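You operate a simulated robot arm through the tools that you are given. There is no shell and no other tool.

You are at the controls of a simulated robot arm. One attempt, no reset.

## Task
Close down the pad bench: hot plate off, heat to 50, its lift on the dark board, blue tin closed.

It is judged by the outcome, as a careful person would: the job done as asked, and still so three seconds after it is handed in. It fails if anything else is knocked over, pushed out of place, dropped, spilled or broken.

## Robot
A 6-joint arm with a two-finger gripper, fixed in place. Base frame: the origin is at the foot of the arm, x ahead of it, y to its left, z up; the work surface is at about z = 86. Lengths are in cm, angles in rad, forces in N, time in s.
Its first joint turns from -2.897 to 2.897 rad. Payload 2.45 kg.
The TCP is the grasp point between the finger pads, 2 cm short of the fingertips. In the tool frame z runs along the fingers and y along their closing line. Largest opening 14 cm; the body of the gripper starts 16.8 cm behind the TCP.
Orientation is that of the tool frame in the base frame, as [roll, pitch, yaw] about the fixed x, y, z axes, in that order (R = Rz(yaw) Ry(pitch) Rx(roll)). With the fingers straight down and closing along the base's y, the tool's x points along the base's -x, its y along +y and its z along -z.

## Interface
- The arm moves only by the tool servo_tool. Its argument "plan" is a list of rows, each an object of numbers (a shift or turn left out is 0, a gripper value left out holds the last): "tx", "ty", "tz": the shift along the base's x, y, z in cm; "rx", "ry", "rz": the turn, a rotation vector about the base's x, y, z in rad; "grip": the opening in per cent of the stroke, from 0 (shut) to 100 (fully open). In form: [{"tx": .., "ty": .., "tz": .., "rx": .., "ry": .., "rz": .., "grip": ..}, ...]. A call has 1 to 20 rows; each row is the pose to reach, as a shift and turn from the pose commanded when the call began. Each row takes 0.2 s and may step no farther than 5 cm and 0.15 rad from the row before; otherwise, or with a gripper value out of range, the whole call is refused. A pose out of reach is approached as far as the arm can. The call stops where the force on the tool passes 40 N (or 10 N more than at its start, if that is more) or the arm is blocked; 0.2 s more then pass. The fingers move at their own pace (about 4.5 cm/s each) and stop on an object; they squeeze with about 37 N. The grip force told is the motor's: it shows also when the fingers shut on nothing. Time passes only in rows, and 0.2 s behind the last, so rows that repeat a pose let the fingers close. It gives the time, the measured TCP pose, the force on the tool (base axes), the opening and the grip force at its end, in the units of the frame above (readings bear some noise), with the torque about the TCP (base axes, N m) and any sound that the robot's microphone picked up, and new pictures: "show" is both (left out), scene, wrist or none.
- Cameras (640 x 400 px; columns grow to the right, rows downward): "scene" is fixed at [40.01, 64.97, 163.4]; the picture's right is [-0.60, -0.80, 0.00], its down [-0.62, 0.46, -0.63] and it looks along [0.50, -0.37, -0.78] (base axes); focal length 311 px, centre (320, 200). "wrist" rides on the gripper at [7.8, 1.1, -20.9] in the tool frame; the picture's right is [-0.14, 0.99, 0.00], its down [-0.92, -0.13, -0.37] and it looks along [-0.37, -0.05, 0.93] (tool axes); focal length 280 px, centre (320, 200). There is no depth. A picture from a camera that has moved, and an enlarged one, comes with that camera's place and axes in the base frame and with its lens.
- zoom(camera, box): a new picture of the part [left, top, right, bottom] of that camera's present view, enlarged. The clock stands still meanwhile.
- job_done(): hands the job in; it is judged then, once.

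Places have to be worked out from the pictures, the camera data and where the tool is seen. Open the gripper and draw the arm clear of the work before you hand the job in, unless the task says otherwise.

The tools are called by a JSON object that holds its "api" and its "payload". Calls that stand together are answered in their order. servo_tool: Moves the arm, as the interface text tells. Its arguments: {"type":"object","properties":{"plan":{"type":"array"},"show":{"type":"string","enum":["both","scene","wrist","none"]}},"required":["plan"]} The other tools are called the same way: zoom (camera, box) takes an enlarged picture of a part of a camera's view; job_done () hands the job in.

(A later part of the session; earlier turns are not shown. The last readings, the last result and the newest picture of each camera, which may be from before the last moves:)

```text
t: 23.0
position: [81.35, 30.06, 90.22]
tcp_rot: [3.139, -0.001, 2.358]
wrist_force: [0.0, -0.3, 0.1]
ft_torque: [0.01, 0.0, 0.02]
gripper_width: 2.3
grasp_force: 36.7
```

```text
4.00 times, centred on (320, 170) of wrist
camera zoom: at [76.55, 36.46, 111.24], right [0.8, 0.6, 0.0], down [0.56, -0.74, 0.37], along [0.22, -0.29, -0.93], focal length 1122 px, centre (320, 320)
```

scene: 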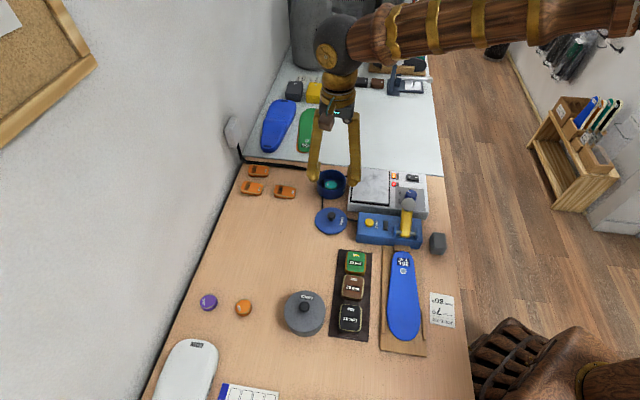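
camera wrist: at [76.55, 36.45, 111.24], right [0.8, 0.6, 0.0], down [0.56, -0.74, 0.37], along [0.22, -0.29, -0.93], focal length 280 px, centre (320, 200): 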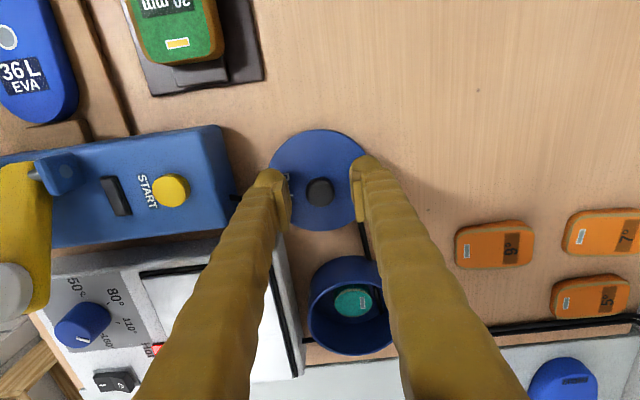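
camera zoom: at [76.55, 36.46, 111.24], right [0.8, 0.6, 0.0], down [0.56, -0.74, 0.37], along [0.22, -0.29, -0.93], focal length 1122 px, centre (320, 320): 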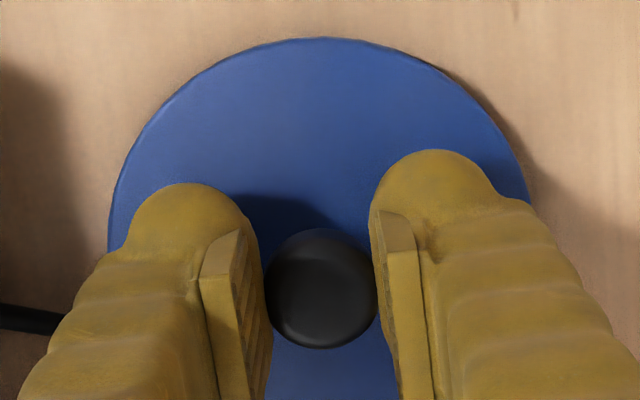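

Gripped at 2.3 cm. I lift the lid straight up and check that it hangs level.

{"api": "servo_tool", "payload": {"plan": [{"tz": 1, "grip": 5}, {"tz": 3, "grip": 5}, {"tz": 6, "grip": 5}, {"tz": 10, "grip": 5}, {"tz": 12, "grip": 5}, {"tz": 12, "grip": 5}], "show": "both"}}

{"api": "zoom", "payload": {"camera": "scene", "box": [290, 135, 418, 215]}}

{"api": "zoom", "payload": {"camera": "wrist", "box": [220, 120, 420, 245]}}

```text
t: 24.4
position: [81.28, 30.09, 102.29]
tcp_rot: [3.138, -0.001, 2.358]
wrist_force: [-0.1, -0.6, 0.6]
ft_torque: [-0.02, -0.01, 0.01]
gripper_width: 2.25
grasp_force: 37.4
camera wrist: at [76.53, 36.48, 123.25], right [0.8, 0.6, 0.0], down [0.56, -0.74, 0.37], along [0.22, -0.29, -0.93], focal length 280 px, centre (320, 200)
```

scene: 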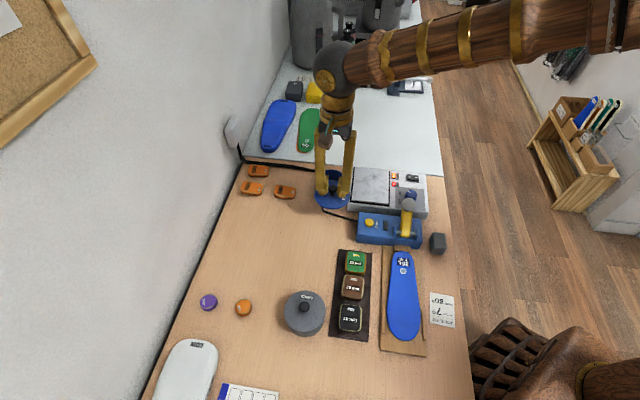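
wrist: 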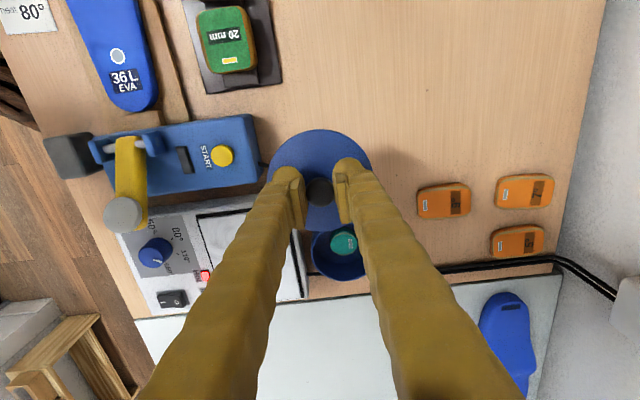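

```text
5.00 times, centred on (354, 175) of scene
camera zoom: at [40.01, 64.97, 163.4], right [-0.6, -0.8, 0.0], down [-0.62, 0.46, -0.63], along [0.5, -0.37, -0.78], focal length 1556 px, centre (150, 325)
```

zoom: 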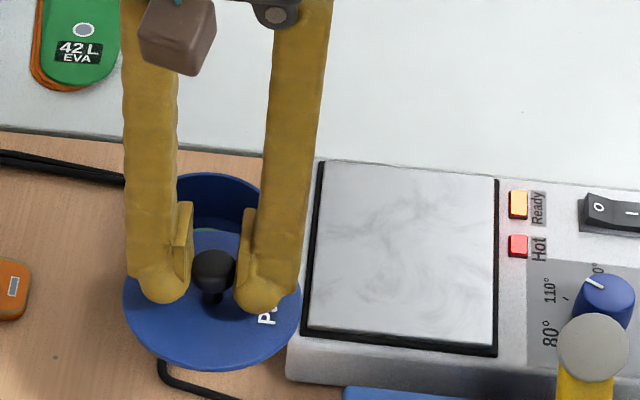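

```text
3.20 times, centred on (320, 182) of wrist
camera zoom: at [76.53, 36.48, 123.25], right [0.8, 0.6, 0.0], down [0.56, -0.74, 0.37], along [0.22, -0.29, -0.93], focal length 897 px, centre (320, 256)
```

zoom: 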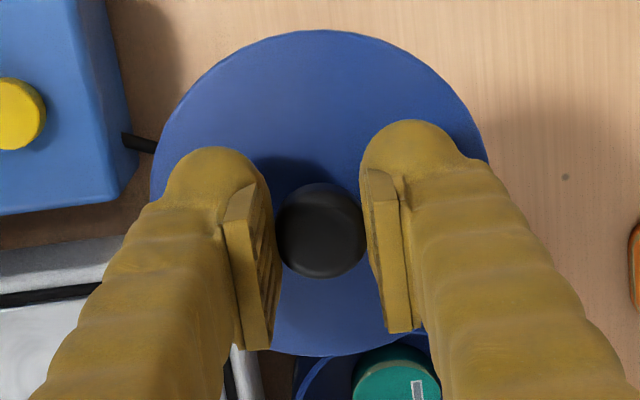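

The lid hangs level. To locate the tin accurately without the lid hiding it, I carry the lid high over the (now empty) hot plate so the tin shows to the right of the finger.

{"api": "servo_tool", "payload": {"plan": [{"tz": 2, "ty": -2, "grip": 5}, {"tx": 0.4, "ty": -5.5, "tz": 2, "grip": 5}, {"tx": 0.8, "ty": -9.5, "tz": 2, "grip": 5}, {"tx": 1.1, "ty": -13, "tz": 2, "grip": 5}, {"tx": 1.4, "ty": -16.2, "tz": 2, "grip": 5}, {"tx": 1.4, "ty": -16.2, "tz": 2, "grip": 5}, {"tx": 1.4, "ty": -16.2, "tz": 2, "grip": 5}], "show": "wrist"}}

{"api": "zoom", "payload": {"camera": "wrist", "box": [360, 110, 520, 210]}}

{"api": "zoom", "payload": {"camera": "scene", "box": [300, 150, 380, 200]}}

```text
t: 26.0
position: [82.71, 13.92, 104.2]
tcp_rot: [3.14, -0.002, 2.358]
wrist_force: [-0.7, 0.1, -0.7]
ft_torque: [-0.03, -0.01, 0.0]
gripper_width: 2.25
grasp_force: 37.1
camera wrist: at [77.95, 20.27, 125.22], right [0.8, 0.6, 0.0], down [0.56, -0.74, 0.37], along [0.22, -0.29, -0.93], focal length 280 px, centre (320, 200)
```

wrist: 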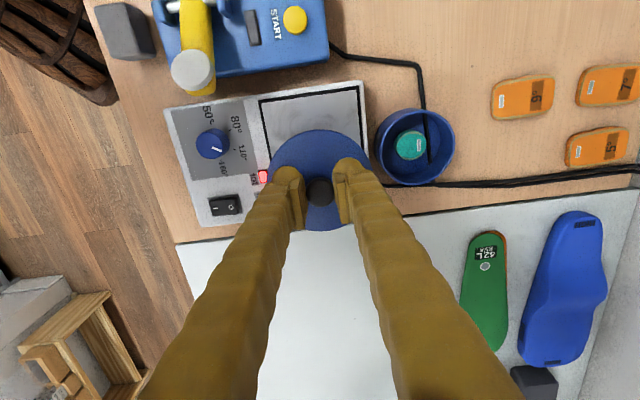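

```text
4.00 times, centred on (440, 160) of wrist
camera zoom: at [77.95, 20.27, 125.22], right [0.8, 0.6, 0.0], down [0.56, -0.74, 0.37], along [0.22, -0.29, -0.93], focal length 1122 px, centre (-160, 360)
```

zoom: 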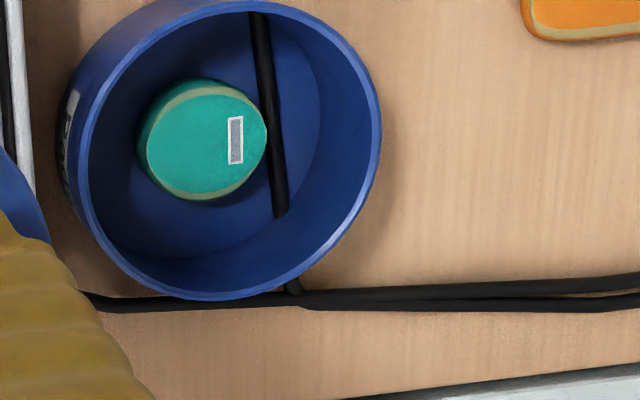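

```text
8.00 times, centred on (340, 175) of scene
camera zoom: at [40.01, 64.97, 163.4], right [-0.6, -0.8, 0.0], down [-0.62, 0.46, -0.63], along [0.5, -0.37, -0.78], focal length 2489 px, centre (160, 400)
```

zoom: 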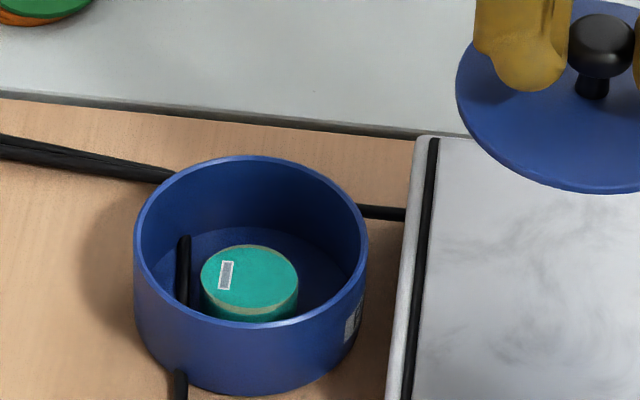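

I compute the tin's rim centre at about (91.9, 21.9), rim z≈90.1, outer diameter ~9.5; the lid is ~9.8 wide and centred on the tool. I move over the tin and come down to TCP z≈97 (lid ~2.5 cm above the rim) and check.

{"api": "servo_tool", "payload": {"plan": [{"tx": 2.5, "ty": 2.2, "grip": 5}, {"tx": 5, "ty": 4.3, "grip": 5}, {"tx": 7.3, "ty": 6.3, "grip": 5}, {"tx": 9.2, "ty": 8.0, "grip": 5}, {"tx": 9.2, "ty": 8.0, "tz": -2.5, "grip": 5}, {"tx": 9.2, "ty": 8.0, "tz": -5, "grip": 5}, {"tx": 9.2, "ty": 8.0, "tz": -7, "grip": 5}, {"tx": 9.2, "ty": 8.0, "tz": -7, "grip": 5}, {"tx": 9.2, "ty": 8.0, "tz": -7, "grip": 5}], "show": "both"}}

{"api": "zoom", "payload": {"camera": "wrist", "box": [220, 120, 420, 245]}}

{"api": "zoom", "payload": {"camera": "scene", "box": [292, 145, 372, 205]}}

```text
t: 28.0
position: [91.96, 21.93, 97.28]
tcp_rot: [-3.141, -0.002, 2.358]
wrist_force: [-1.1, 0.0, -0.7]
ft_torque: [0.03, 0.0, 0.02]
gripper_width: 2.25
grasp_force: 37.2
camera wrist: at [87.16, 28.29, 118.25], right [0.8, 0.6, 0.0], down [0.56, -0.74, 0.37], along [0.22, -0.29, -0.93], focal length 280 px, centre (320, 200)
```

scene: 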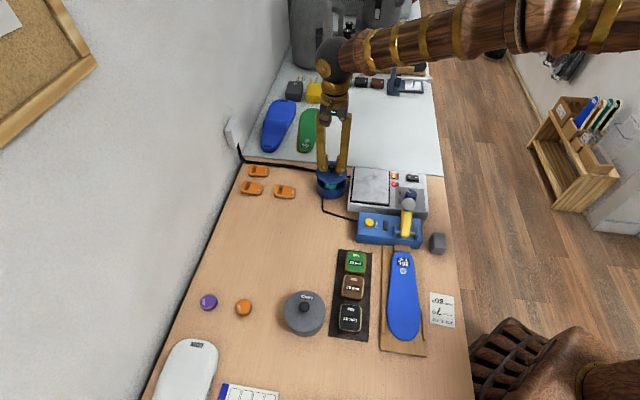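
wrist: 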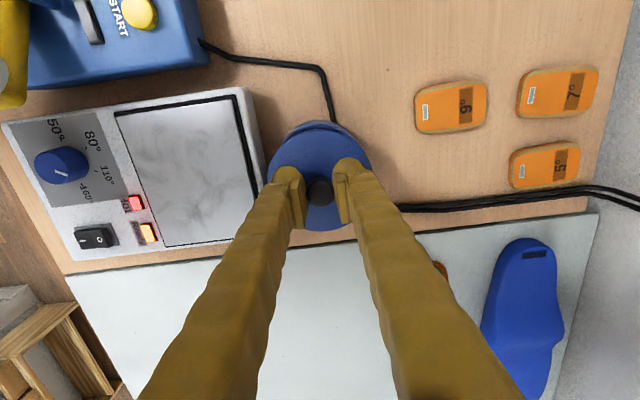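

```text
3.20 times, centred on (320, 182) of wrist
camera zoom: at [87.16, 28.29, 118.25], right [0.8, 0.6, 0.0], down [0.56, -0.74, 0.37], along [0.22, -0.29, -0.93], focal length 897 px, centre (320, 256)
```

zoom: 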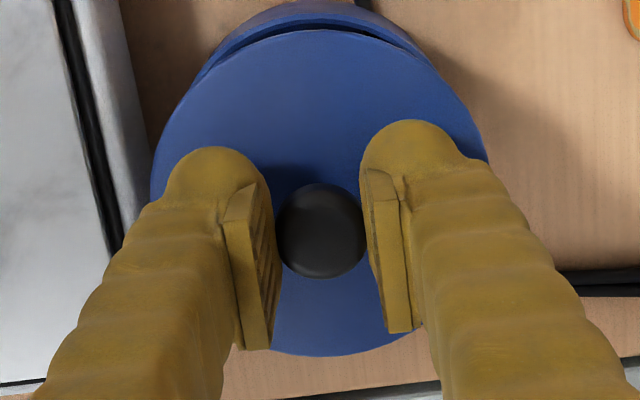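

```text
6.67 times, centred on (332, 175) of scene
camera zoom: at [40.01, 64.97, 163.4], right [-0.6, -0.8, 0.0], down [-0.62, 0.46, -0.63], along [0.5, -0.37, -0.78], focal length 2074 px, centre (240, 367)
```

zoom: 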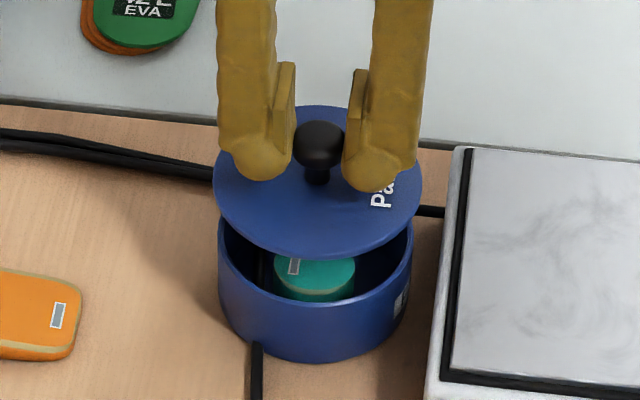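

The lid sits just above the tin; I zoom in tightly on the visible rim arc to check centring.

{"api": "zoom", "payload": {"camera": "wrist", "box": [264, 108, 376, 178]}}

{"api": "zoom", "payload": {"camera": "scene", "box": [308, 155, 356, 205]}}

```text
5.71 times, centred on (320, 143) of wrist
camera zoom: at [87.16, 28.29, 118.25], right [0.8, 0.6, 0.0], down [0.56, -0.74, 0.37], along [0.22, -0.29, -0.93], focal length 1602 px, centre (320, 526)
```

zoom: 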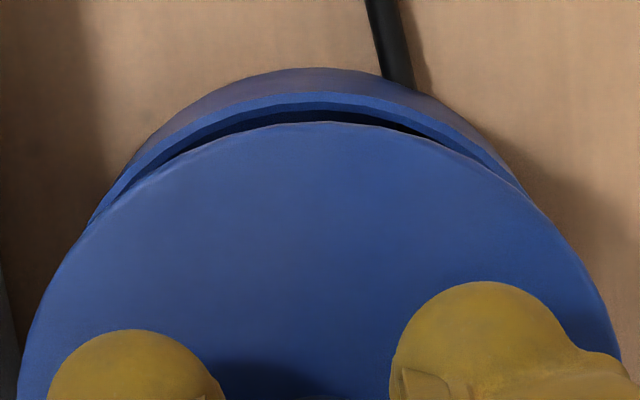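

```text
8.00 times, centred on (332, 180) of scene
camera zoom: at [40.01, 64.97, 163.4], right [-0.6, -0.8, 0.0], down [-0.62, 0.46, -0.63], along [0.5, -0.37, -0.78], focal length 2489 px, centre (224, 360)
```

zoom: 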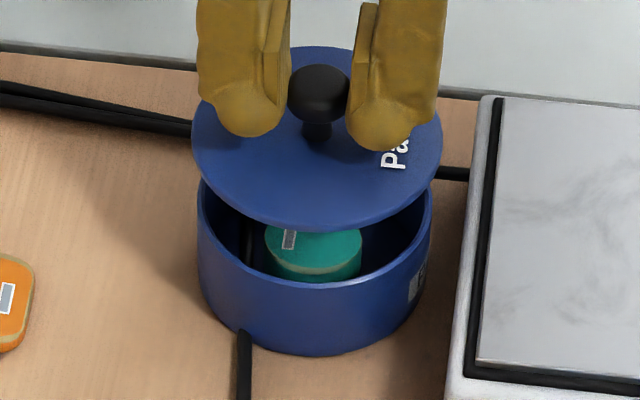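

Scene and wrist views agree the lid is centred within ~2 mm. I nudge 0.1 cm and lower to just above the rim.

{"api": "servo_tool", "payload": {"plan": [{"tx": 0.06, "ty": -0.1, "tz": -1, "grip": 5}, {"tx": 0.06, "ty": -0.1, "tz": -1.8, "grip": 5}, {"tx": 0.06, "ty": -0.1, "tz": -2.3, "grip": 5}, {"tx": 0.06, "ty": -0.1, "tz": -2.5, "grip": 5}], "show": "none"}}

{"api": "zoom", "payload": {"camera": "wrist", "box": [264, 108, 376, 178]}}

{"api": "zoom", "payload": {"camera": "scene", "box": [308, 155, 356, 205]}}

```text
t: 29.0
position: [92.1, 21.91, 94.64]
tcp_rot: [3.14, -0.003, 2.358]
wrist_force: [0.5, 0.1, -0.5]
ft_torque: [0.01, 0.0, 0.0]
gripper_width: 2.25
grasp_force: 36.5
```

```text
5.71 times, centred on (320, 143) of wrist
camera zoom: at [87.23, 28.21, 115.75], right [0.8, 0.6, 0.0], down [0.56, -0.74, 0.37], along [0.22, -0.29, -0.93], focal length 1602 px, centre (320, 526)
```

zoom: 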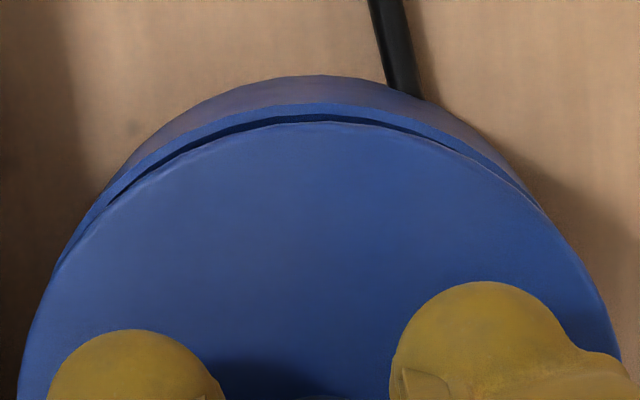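

```text
8.00 times, centred on (332, 180) of scene
camera zoom: at [40.01, 64.97, 163.4], right [-0.6, -0.8, 0.0], down [-0.62, 0.46, -0.63], along [0.5, -0.37, -0.78], focal length 2489 px, centre (224, 360)
```

zoom: 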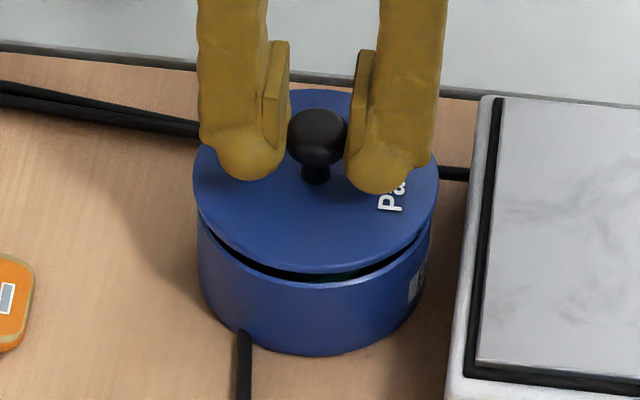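

The lid hovers close over the rim; comparing the outlines suggests it sits ~0.25 cm too far from the wrist camera. I zoom further into the front gap to confirm before shifting.

{"api": "zoom", "payload": {"camera": "scene", "box": [316, 170, 348, 202]}}

{"api": "zoom", "payload": {"camera": "wrist", "box": [280, 110, 360, 160]}}

```text
12.50 times, centred on (332, 186) of scene
camera zoom: at [40.01, 64.97, 163.4], right [-0.6, -0.8, 0.0], down [-0.62, 0.46, -0.63], along [0.5, -0.37, -0.78], focal length 3890 px, centre (170, 375)
```

zoom: 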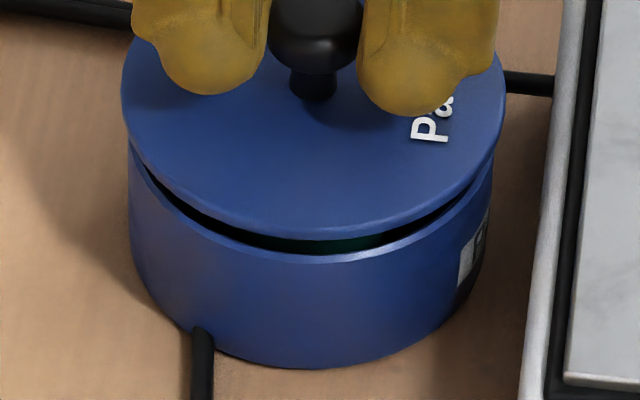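

```text
8.00 times, centred on (320, 135) of wrist
camera zoom: at [87.23, 28.21, 115.75], right [0.8, 0.6, 0.0], down [0.56, -0.74, 0.37], along [0.22, -0.29, -0.93], focal length 2243 px, centre (320, 720)
```

zoom: 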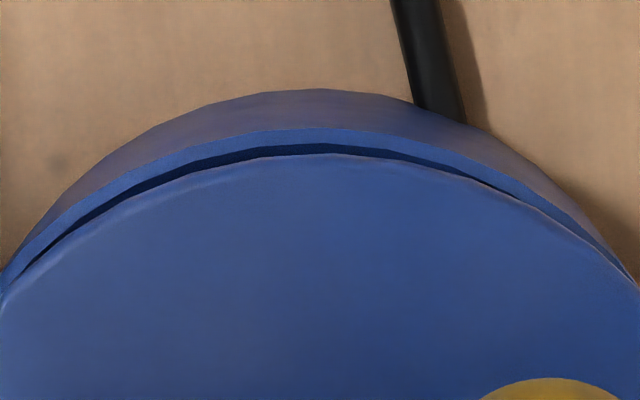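

Combining both views: the lid is ~0.7 cm above the rim and ~0.3 cm too far along (0.6, -0.8). I shift it by (-0.18, +0.24) at this height and re-check.

{"api": "servo_tool", "payload": {"plan": [{"tx": -0.09, "ty": 0.12, "grip": 5}, {"tx": -0.18, "ty": 0.24, "grip": 5}, {"tx": -0.18, "ty": 0.24, "tz": -0.2, "grip": 5}, {"tx": -0.18, "ty": 0.24, "tz": -0.3, "grip": 5}, {"tx": -0.18, "ty": 0.24, "tz": -0.3, "grip": 5}], "show": "none"}}

{"api": "zoom", "payload": {"camera": "scene", "box": [316, 170, 348, 202]}}

{"api": "zoom", "payload": {"camera": "wrist", "box": [280, 110, 360, 160]}}

```text
t: 30.2
position: [91.91, 21.96, 94.46]
tcp_rot: [3.139, -0.002, 2.356]
wrist_force: [-0.8, 0.3, 0.6]
ft_torque: [0.02, 0.01, -0.01]
gripper_width: 2.28
grasp_force: 37.3
```

```text
12.50 times, centred on (332, 186) of scene
camera zoom: at [40.01, 64.97, 163.4], right [-0.6, -0.8, 0.0], down [-0.62, 0.46, -0.63], along [0.5, -0.37, -0.78], focal length 3890 px, centre (170, 375)
```

zoom: 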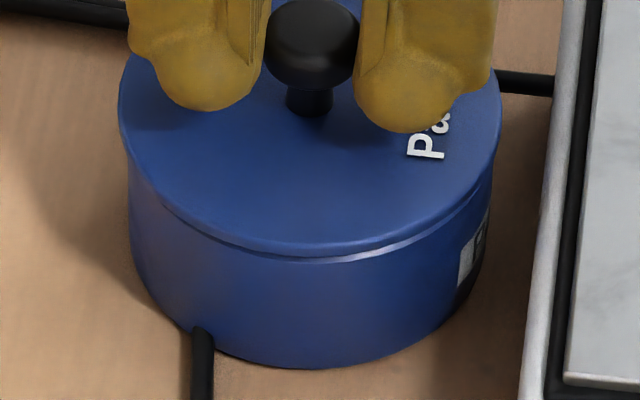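

```text
8.00 times, centred on (320, 135) of wrist
camera zoom: at [87.09, 28.42, 115.4], right [0.8, 0.6, 0.0], down [0.56, -0.74, 0.37], along [0.22, -0.29, -0.93], focal length 2243 px, centre (320, 720)
```

zoom: 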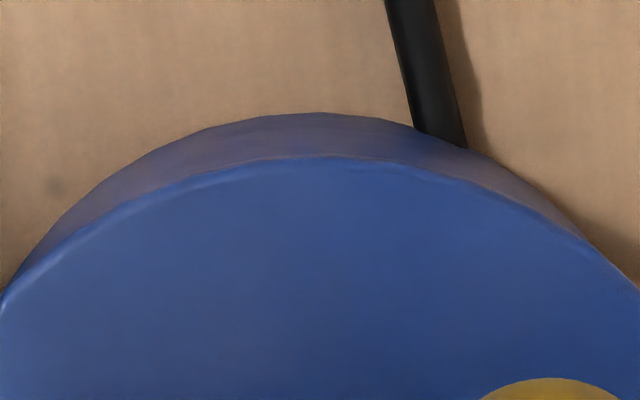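

Centred now: both views show an even overhang. I lower in 0.1 cm steps until light contact.

{"api": "servo_tool", "payload": {"plan": [{"tz": -0.1, "grip": 5}, {"tz": -0.2, "grip": 5}, {"tz": -0.3, "grip": 5}], "show": "none"}}

{"api": "zoom", "payload": {"camera": "scene", "box": [316, 170, 348, 202]}}

```text
t: 31.0
position: [92.01, 22.0, 94.1]
tcp_rot: [3.14, -0.001, 2.359]
wrist_force: [-0.4, -0.3, 2.0]
ft_torque: [-0.01, -0.1, 0.01]
gripper_width: 2.28
grasp_force: 37.0
```

```text
12.50 times, centred on (332, 186) of scene
camera zoom: at [40.01, 64.97, 163.4], right [-0.6, -0.8, 0.0], down [-0.62, 0.46, -0.63], along [0.5, -0.37, -0.78], focal length 3890 px, centre (170, 375)
```

zoom: 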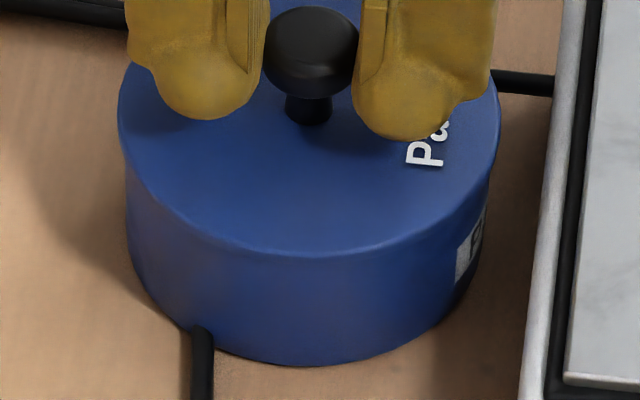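

Light contact (2 N) now and the lid has met the tin. I press down a touch more to be sure it is seated.

{"api": "servo_tool", "payload": {"plan": [{"tz": -0.1, "grip": 5}, {"tz": -0.15, "grip": 5}], "show": "none"}}

{"api": "zoom", "payload": {"camera": "scene", "box": [316, 170, 348, 202]}}

{"api": "zoom", "payload": {"camera": "wrist", "box": [260, 110, 380, 230]}}

```text
t: 31.6
position: [91.92, 22.03, 94.22]
tcp_rot: [3.137, -0.001, 2.356]
wrist_force: [-4.4, 2.7, 22.0]
ft_torque: [0.04, 0.05, -0.03]
gripper_width: 2.28
grasp_force: 37.0
```

```text
12.50 times, centred on (332, 186) of scene
camera zoom: at [40.01, 64.97, 163.4], right [-0.6, -0.8, 0.0], down [-0.62, 0.46, -0.63], along [0.5, -0.37, -0.78], focal length 3890 px, centre (170, 375)
```

zoom: 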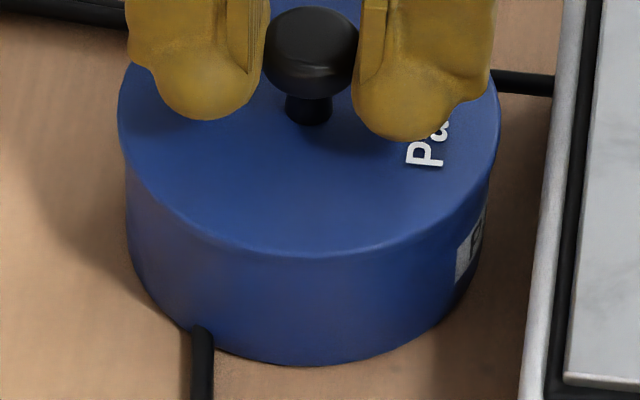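

```text
3.33 times, centred on (320, 170) of wrist
camera zoom: at [87.05, 28.44, 115.1], right [0.8, 0.6, 0.0], down [0.56, -0.74, 0.37], along [0.22, -0.29, -0.93], focal length 935 px, centre (320, 300)
```

zoom: 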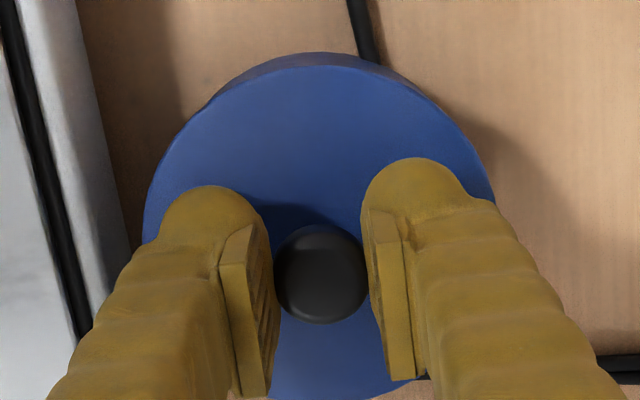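

The lid is seated (22 N, no further travel). I ease off and open the fingers gently, then rise.

{"api": "servo_tool", "payload": {"plan": [{"tz": 0.1, "grip": 5}, {"tz": 0.12, "grip": 17}, {"tz": 0.12, "grip": 24}, {"tz": 0.12, "grip": 32}, {"tz": 0.12, "grip": 36}, {"tz": 0.12, "grip": 36}, {"tz": 2, "grip": 36}, {"tz": 5, "grip": 36}, {"tz": 10, "grip": 36}, {"tz": 13, "grip": 36}], "show": "both"}}

{"api": "zoom", "payload": {"camera": "scene", "box": [300, 155, 380, 205]}}

{"api": "zoom", "payload": {"camera": "wrist", "box": [220, 90, 420, 215]}}

```text
t: 33.8
position: [91.92, 22.07, 107.06]
tcp_rot: [3.14, -0.001, 2.359]
wrist_force: [-0.3, 0.1, -1.0]
ft_torque: [-0.01, -0.01, 0.02]
gripper_width: 5.05
grasp_force: 0.1
heard: snap
camera wrist: at [87.16, 28.46, 128.03], right [0.8, 0.6, 0.0], down [0.56, -0.74, 0.37], along [0.22, -0.29, -0.93], focal length 280 px, centre (320, 200)
```

scene: 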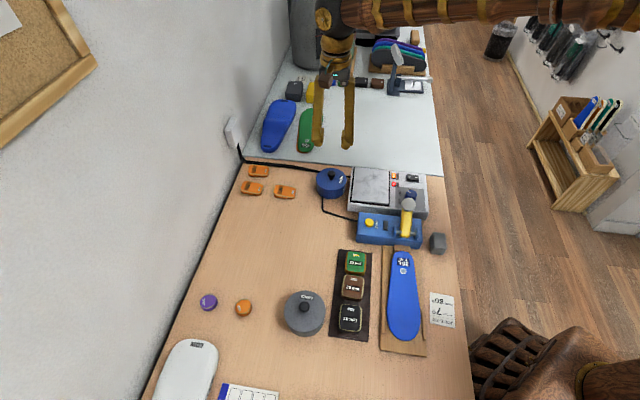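
wrist: 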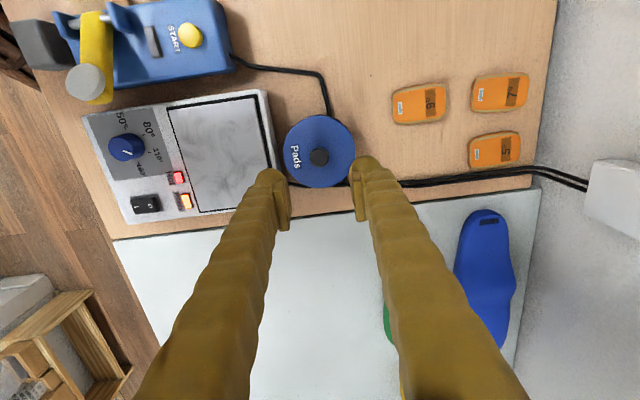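

```text
8.00 times, centred on (340, 180) of scene
camera zoom: at [40.01, 64.97, 163.4], right [-0.6, -0.8, 0.0], down [-0.62, 0.46, -0.63], along [0.5, -0.37, -0.78], focal length 2489 px, centre (160, 360)
```

zoom: 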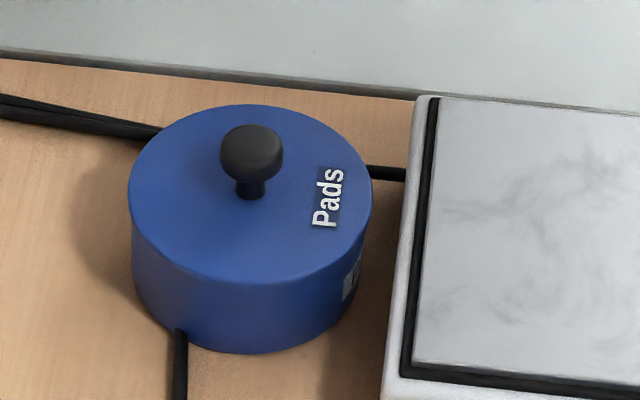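

```text
3.20 times, centred on (320, 152) of wrist
camera zoom: at [87.16, 28.46, 128.03], right [0.8, 0.6, 0.0], down [0.56, -0.74, 0.37], along [0.22, -0.29, -0.93], focal length 897 px, centre (320, 352)
```

zoom: 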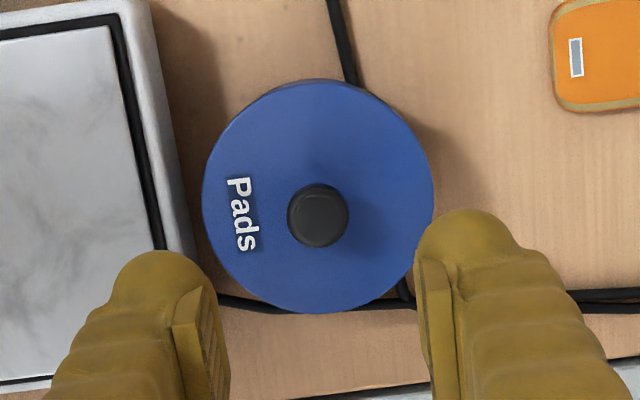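

A "snap" was heard and the tin is closed with the lid even all round. Next the heat knob: I move high over to above the knob (about 71.8, 8) to read the dial.

{"api": "servo_tool", "payload": {"plan": [{"tx": -3.5, "ty": -2.4, "grip": 45}, {"tx": -7, "ty": -4.8, "grip": 45}, {"tx": -10.5, "ty": -7.2, "grip": 45}, {"tx": -14, "ty": -9.6, "grip": 45}, {"tx": -17.5, "ty": -12, "grip": 45}, {"tx": -20.1, "ty": -14.1, "grip": 45}, {"tx": -20.1, "ty": -14.1, "grip": 45}], "show": "both"}}

{"api": "zoom", "payload": {"camera": "wrist", "box": [240, 90, 400, 190]}}

{"api": "zoom", "payload": {"camera": "scene", "box": [370, 160, 450, 230]}}

```text
t: 35.4
position: [71.71, 7.94, 107.13]
tcp_rot: [3.141, -0.004, 2.359]
wrist_force: [-0.2, -0.2, -0.1]
ft_torque: [0.04, -0.03, -0.02]
gripper_width: 6.31
grasp_force: 0.1
camera wrist: at [66.94, 14.24, 128.02], right [0.8, 0.6, 0.0], down [0.56, -0.74, 0.37], along [0.22, -0.29, -0.93], focal length 280 px, centre (320, 200)
```

scene: 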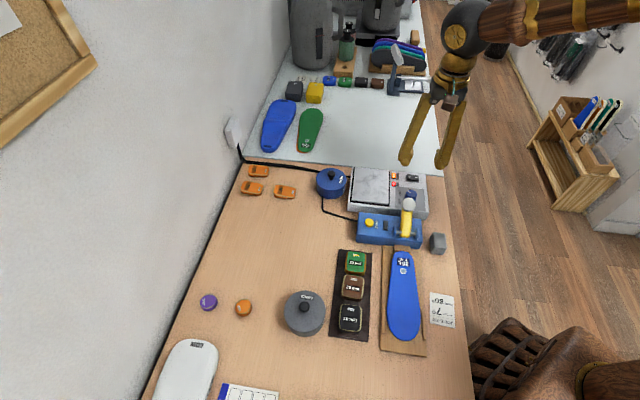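
wrist: 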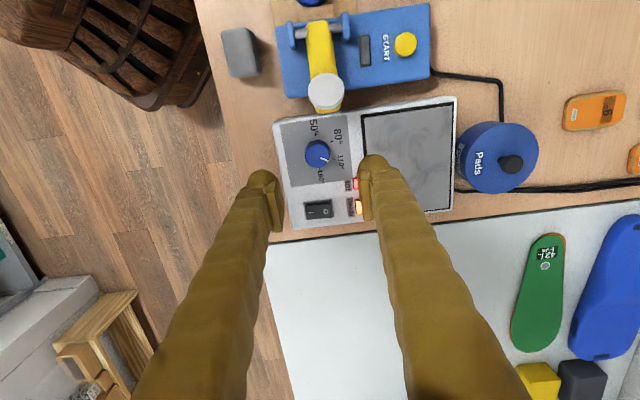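

```text
4.00 times, centred on (320, 140) of wrist
camera zoom: at [66.94, 14.24, 128.02], right [0.8, 0.6, 0.0], down [0.56, -0.74, 0.37], along [0.22, -0.29, -0.93], focal length 1122 px, centre (320, 440)
```

zoom: 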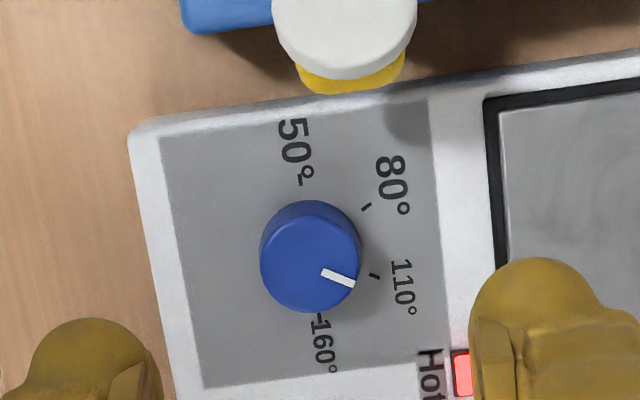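

```text
5.71 times, centred on (410, 195) of scene
camera zoom: at [40.01, 64.97, 163.4], right [-0.6, -0.8, 0.0], down [-0.62, 0.46, -0.63], along [0.5, -0.37, -0.78], focal length 1778 px, centre (-194, 229)
```

zoom: 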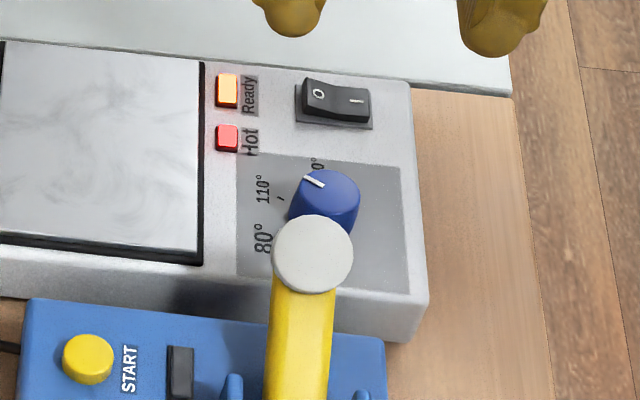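

The dial reads 110; ticks are evenly spaced about 62° apart (50 at +124° counter-clockwise). To fix the knob's centre without camera bias, I turn the tool by -1.0 rad in place at this safe height and measure again.

{"api": "servo_tool", "payload": {"plan": [{"rz": -0.14, "grip": 45}, {"rz": -0.28, "grip": 45}, {"rz": -0.42, "grip": 45}, {"rz": -0.56, "grip": 45}, {"rz": -0.7, "grip": 45}, {"rz": -0.84, "grip": 45}, {"rz": -0.98, "grip": 45}, {"rz": -0.98, "grip": 45}], "show": "wrist"}}

{"api": "zoom", "payload": {"camera": "wrist", "box": [240, 90, 400, 190]}}

```text
t: 37.2
position: [71.89, 7.93, 107.12]
tcp_rot: [3.14, 0.001, 1.376]
wrist_force: [-1.2, -0.2, 0.4]
ft_torque: [-0.02, -0.01, 0.0]
gripper_width: 6.3
grasp_force: 0.1
camera wrist: at [74.28, 15.5, 128.01], right [0.95, -0.33, 0.0], down [-0.3, -0.88, 0.37], along [-0.12, -0.35, -0.93], focal length 280 px, centre (320, 200)
```

wrist: 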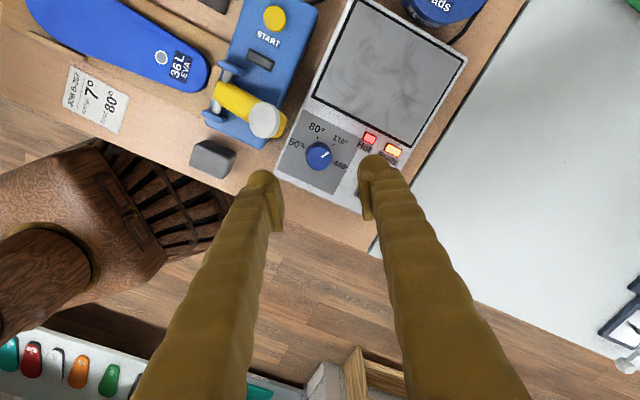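

```text
4.00 times, centred on (320, 140) of wrist
camera zoom: at [74.28, 15.5, 128.01], right [0.95, -0.33, 0.0], down [-0.3, -0.88, 0.37], along [-0.12, -0.35, -0.93], focal length 1122 px, centre (320, 440)
```

zoom: 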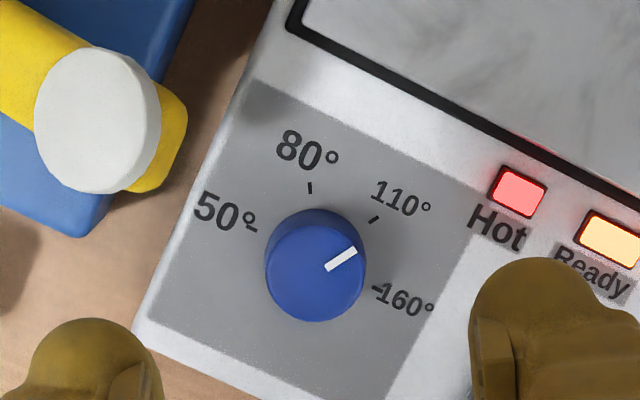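

The two views show a camera bias of ~0.33 cm along the tool's x and put the knob axis at a shift of (-0.28, -0.14) from the tool, i.e. about (71.5, 7.8), knob top near z 92.9. I shift there and lower to z≈97, keeping this orientation (clear of the ball lever).

{"api": "servo_tool", "payload": {"plan": [{"tx": -0.28, "ty": -0.14, "tz": -3, "grip": 42}, {"tx": -0.28, "ty": -0.14, "tz": -6, "grip": 42}, {"tx": -0.28, "ty": -0.14, "tz": -9, "grip": 42}, {"tx": -0.28, "ty": -0.14, "tz": -10.5, "grip": 42}, {"tx": -0.28, "ty": -0.14, "tz": -10.5, "grip": 42}], "show": "both"}}

{"api": "zoom", "payload": {"camera": "wrist", "box": [240, 110, 400, 210]}}

{"api": "zoom", "payload": {"camera": "scene", "box": [370, 150, 450, 220]}}

```text
t: 38.4
position: [71.52, 8.02, 96.46]
tcp_rot: [3.14, 0.0, 1.379]
wrist_force: [0.9, 0.3, 0.2]
ft_torque: [0.01, 0.02, 0.01]
gripper_width: 5.86
grasp_force: 0.1
camera wrist: at [74.0, 15.41, 117.49], right [0.95, -0.32, 0.0], down [-0.3, -0.88, 0.37], along [-0.12, -0.35, -0.93], focal length 280 px, centre (320, 200)
```

scene: 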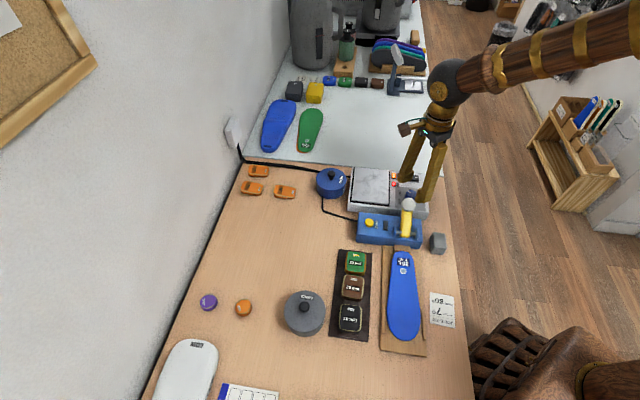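
wrist: 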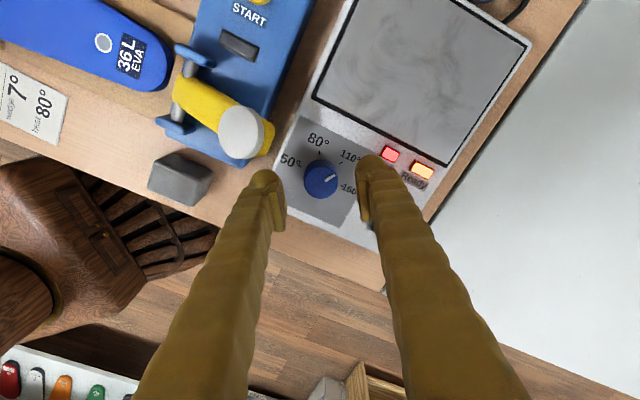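

```text
4.00 times, centred on (320, 160) of wrist
camera zoom: at [74.0, 15.41, 117.49], right [0.95, -0.32, 0.0], down [-0.3, -0.88, 0.37], along [-0.12, -0.35, -0.93], focal length 1122 px, centre (320, 360)
```

zoom: 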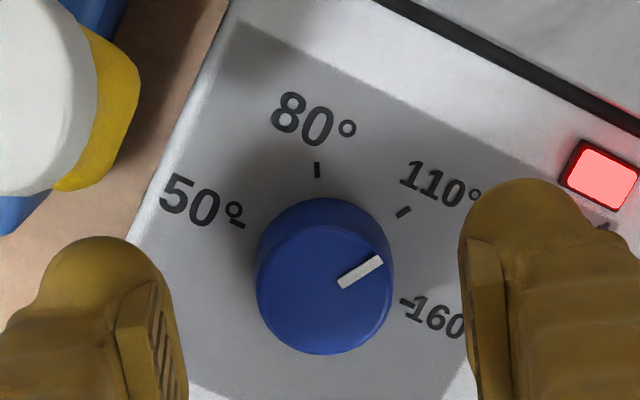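

```text
5.71 times, centred on (410, 185) of scene
camera zoom: at [40.01, 64.97, 163.4], right [-0.6, -0.8, 0.0], down [-0.62, 0.46, -0.63], along [0.5, -0.37, -0.78], focal length 1778 px, centre (-194, 286)
```

zoom: 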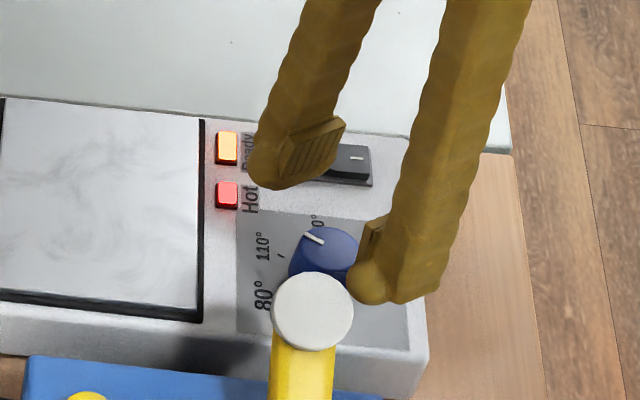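

The knob sits nearly midway between the pads (about 0.1 cm toward the right pad). I correct by 0.09 cm and lower to z≈93.7, watching the force.

{"api": "servo_tool", "payload": {"plan": [{"tx": 0.09, "ty": -0.02, "tz": -1.2, "grip": 40}, {"tx": 0.09, "ty": -0.02, "tz": -2.2, "grip": 38}, {"tx": 0.09, "ty": -0.02, "tz": -2.8, "grip": 36}, {"tx": 0.09, "ty": -0.02, "tz": -2.8, "grip": 36}], "show": "none"}}

{"api": "zoom", "payload": {"camera": "wrist", "box": [256, 135, 384, 215]}}

{"api": "zoom", "payload": {"camera": "scene", "box": [380, 165, 444, 221]}}

```text
t: 39.4
position: [71.66, 7.88, 93.73]
tcp_rot: [3.141, -0.002, 1.38]
wrist_force: [-0.4, 0.6, -0.6]
ft_torque: [0.02, 0.03, 0.04]
gripper_width: 5.04
grasp_force: 0.1
```

```text
5.00 times, centred on (320, 175) of wrist
camera zoom: at [74.07, 15.36, 114.67], right [0.95, -0.32, 0.0], down [-0.3, -0.88, 0.37], along [-0.12, -0.35, -0.93], focal length 1402 px, centre (320, 325)
```

zoom: 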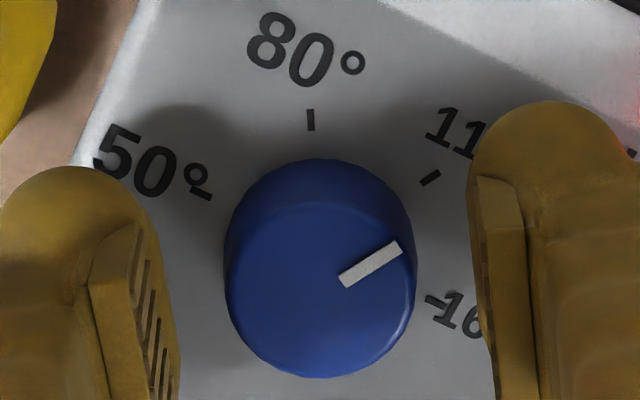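

```text
7.14 times, centred on (412, 193) of scene
camera zoom: at [40.01, 64.97, 163.4], right [-0.6, -0.8, 0.0], down [-0.62, 0.46, -0.63], along [0.5, -0.37, -0.78], focal length 2223 px, centre (-337, 250)
```

zoom: 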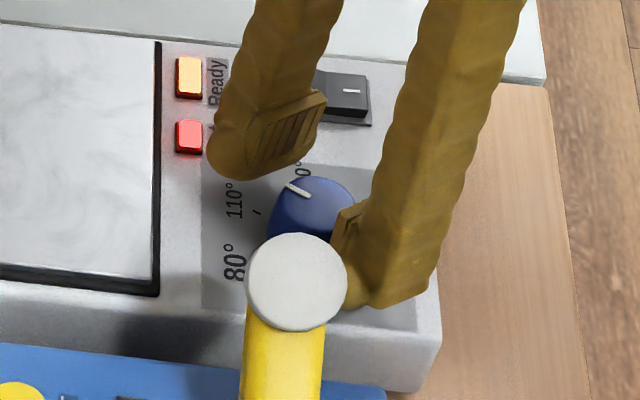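

The knob is centred between the pads. I close gently and check for side force.

{"api": "servo_tool", "payload": {"plan": [{"grip": 32}, {"grip": 28}, {"grip": 25}, {"grip": 22}, {"grip": 18}, {"grip": 14}, {"grip": 14}], "show": "none"}}

{"api": "zoom", "payload": {"camera": "wrist", "box": [256, 135, 384, 215]}}

```text
t: 41.0
position: [71.55, 7.88, 93.73]
tcp_rot: [3.138, -0.001, 1.379]
wrist_force: [-3.2, -0.4, 0.4]
ft_torque: [0.01, 0.05, -0.04]
gripper_width: 3.07
grasp_force: 45.1
```

```text
5.00 times, centred on (320, 175) of wrist
camera zoom: at [74.06, 15.36, 114.68], right [0.95, -0.32, 0.0], down [-0.3, -0.88, 0.37], along [-0.12, -0.35, -0.93], focal length 1402 px, centre (320, 325)
```

zoom: 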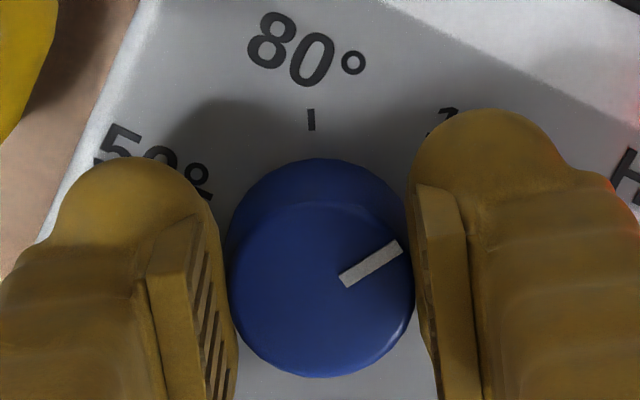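

Gripped with only ~3 N side force. I turn +0.54 rad (counter-clockwise, toward 80) first and check the pointer and force.

{"api": "servo_tool", "payload": {"plan": [{"rz": 0.1, "grip": 14}, {"rz": 0.21, "grip": 14}, {"rz": 0.32, "grip": 14}, {"rz": 0.43, "grip": 14}, {"rz": 0.54, "grip": 14}], "show": "none"}}

{"api": "zoom", "payload": {"camera": "wrist", "box": [240, 110, 400, 210]}}

```text
t: 42.2
position: [71.55, 7.71, 93.73]
tcp_rot: [3.142, -0.002, 1.919]
wrist_force: [-23.3, 4.8, -0.2]
ft_torque: [0.07, 0.27, -0.05]
gripper_width: 3.09
grasp_force: 44.7
```

```text
4.00 times, centred on (320, 160) of wrist
camera zoom: at [69.83, 15.59, 114.68], right [0.98, 0.21, 0.0], down [0.19, -0.91, 0.37], along [0.08, -0.36, -0.93], focal length 1122 px, centre (320, 360)
```

zoom: 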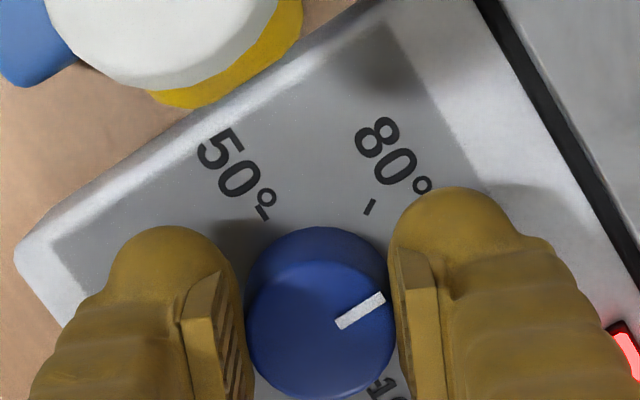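

The knob follows the tool, but a side force of -23 N in x shows my axis is ~0.1–0.15 cm too far in +x. I relieve it by shifting -0.12 cm in x.

{"api": "servo_tool", "payload": {"plan": [{"tx": -0.06, "ty": 0.01, "grip": 14}, {"tx": -0.12, "ty": 0.02, "grip": 14}], "show": "none"}}

```text
t: 42.8
position: [71.42, 7.68, 93.85]
tcp_rot: [3.14, 0.0, 1.919]
wrist_force: [-7.6, 4.3, -14.0]
ft_torque: [0.11, 0.12, -0.04]
gripper_width: 3.08
grasp_force: 44.8
```

Side force fell to -8 N, with a small downward pull. I trim a little more and continue turning to the 80 mark (total +1.08 rad).

{"api": "servo_tool", "payload": {"plan": [{"tx": -0.05, "ty": 0.02, "tz": -0.06, "grip": 14}, {"tx": -0.05, "ty": 0.02, "tz": -0.06, "rz": 0.1, "grip": 14}, {"tx": -0.05, "ty": 0.02, "tz": -0.06, "rz": 0.2, "grip": 14}, {"tx": -0.05, "ty": 0.02, "tz": -0.06, "rz": 0.27, "grip": 14}], "show": "none"}}

```text
t: 43.8
position: [71.55, 7.73, 93.69]
tcp_rot: [3.142, 0.001, 2.188]
wrist_force: [-1.1, -17.3, 7.8]
ft_torque: [-0.23, 0.01, -0.05]
gripper_width: 3.06
grasp_force: 45.0
```

Now -17 N in y; I shift -0.1 cm in y to stay on the knob's axis and continue.

{"api": "servo_tool", "payload": {"plan": [{"ty": -0.06, "grip": 14}, {"ty": -0.1, "tx": -0.01, "grip": 14}, {"ty": -0.1, "tx": -0.01, "grip": 14}], "show": "none"}}

```text
t: 44.6
position: [71.46, 7.62, 93.76]
tcp_rot: [3.139, 0.0, 2.188]
wrist_force: [5.9, -5.8, 15.9]
ft_torque: [-0.07, -0.09, -0.01]
gripper_width: 3.05
grasp_force: 45.0
```

Forces are small apart from some upward push; I raise 0.05 cm and keep turning in ~0.3 rad pieces, checking the side force.

{"api": "servo_tool", "payload": {"plan": [{"tz": 0.06, "ty": -0.02, "tx": 0.02, "grip": 14}, {"tz": 0.06, "ty": -0.02, "tx": 0.02, "rz": 0.1, "grip": 14}, {"tz": 0.06, "ty": -0.02, "tx": 0.02, "rz": 0.2, "grip": 14}, {"tz": 0.06, "ty": -0.02, "tx": 0.02, "rz": 0.27, "grip": 14}], "show": "none"}}

{"api": "zoom", "payload": {"camera": "wrist", "box": [220, 80, 420, 210]}}

{"api": "zoom", "payload": {"camera": "scene", "box": [380, 150, 444, 221]}}

```text
t: 45.6
position: [71.51, 7.6, 93.74]
tcp_rot: [3.141, -0.003, 2.46]
wrist_force: [7.2, 11.5, 6.5]
ft_torque: [0.14, -0.06, 0.0]
gripper_width: 3.04
grasp_force: 44.7
```

```text
3.08 times, centred on (320, 145) of wrist
camera zoom: at [66.02, 13.58, 114.69], right [0.73, 0.68, 0.0], down [0.63, -0.68, 0.37], along [0.25, -0.27, -0.93], focal length 863 px, centre (320, 369)
```

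zoom: 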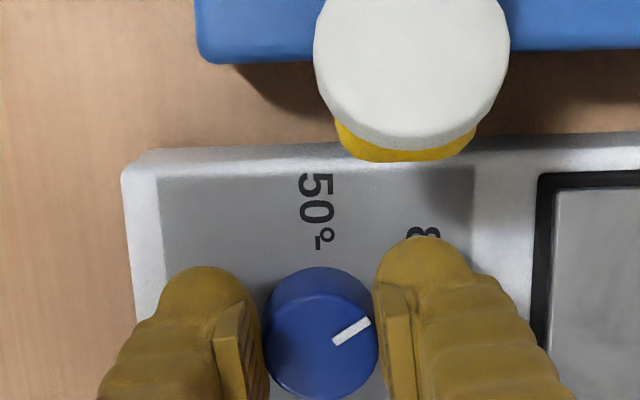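

```text
5.63 times, centred on (412, 186) of scene
camera zoom: at [40.01, 64.97, 163.4], right [-0.6, -0.8, 0.0], down [-0.62, 0.46, -0.63], along [0.5, -0.37, -0.78], focal length 1753 px, centre (-198, 282)
```

zoom: 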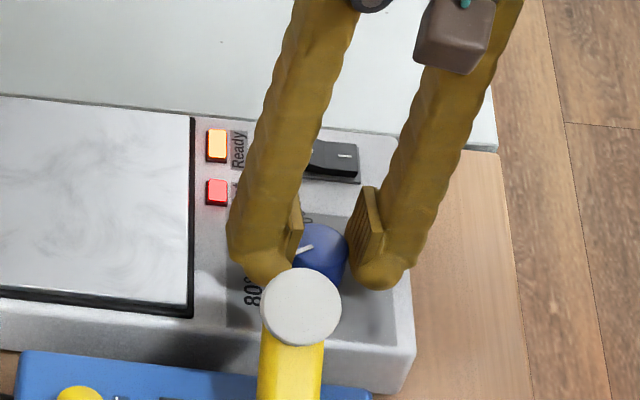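

The pointer is now at 80 (behind the right finger). I trim the position slightly and continue turning toward 50.

{"api": "servo_tool", "payload": {"plan": [{"tx": 0.04, "ty": 0.06, "grip": 14}, {"tx": 0.04, "ty": 0.06, "rz": 0.1, "grip": 14}, {"tx": 0.04, "ty": 0.06, "rz": 0.2, "grip": 14}, {"tx": 0.04, "ty": 0.06, "rz": 0.3, "grip": 14}], "show": "none"}}

```text
t: 46.6
position: [71.58, 7.74, 93.81]
tcp_rot: [3.141, -0.003, 2.76]
wrist_force: [-9.3, -10.3, 3.7]
ft_torque: [-0.1, 0.14, -0.02]
gripper_width: 3.04
grasp_force: 45.2
```

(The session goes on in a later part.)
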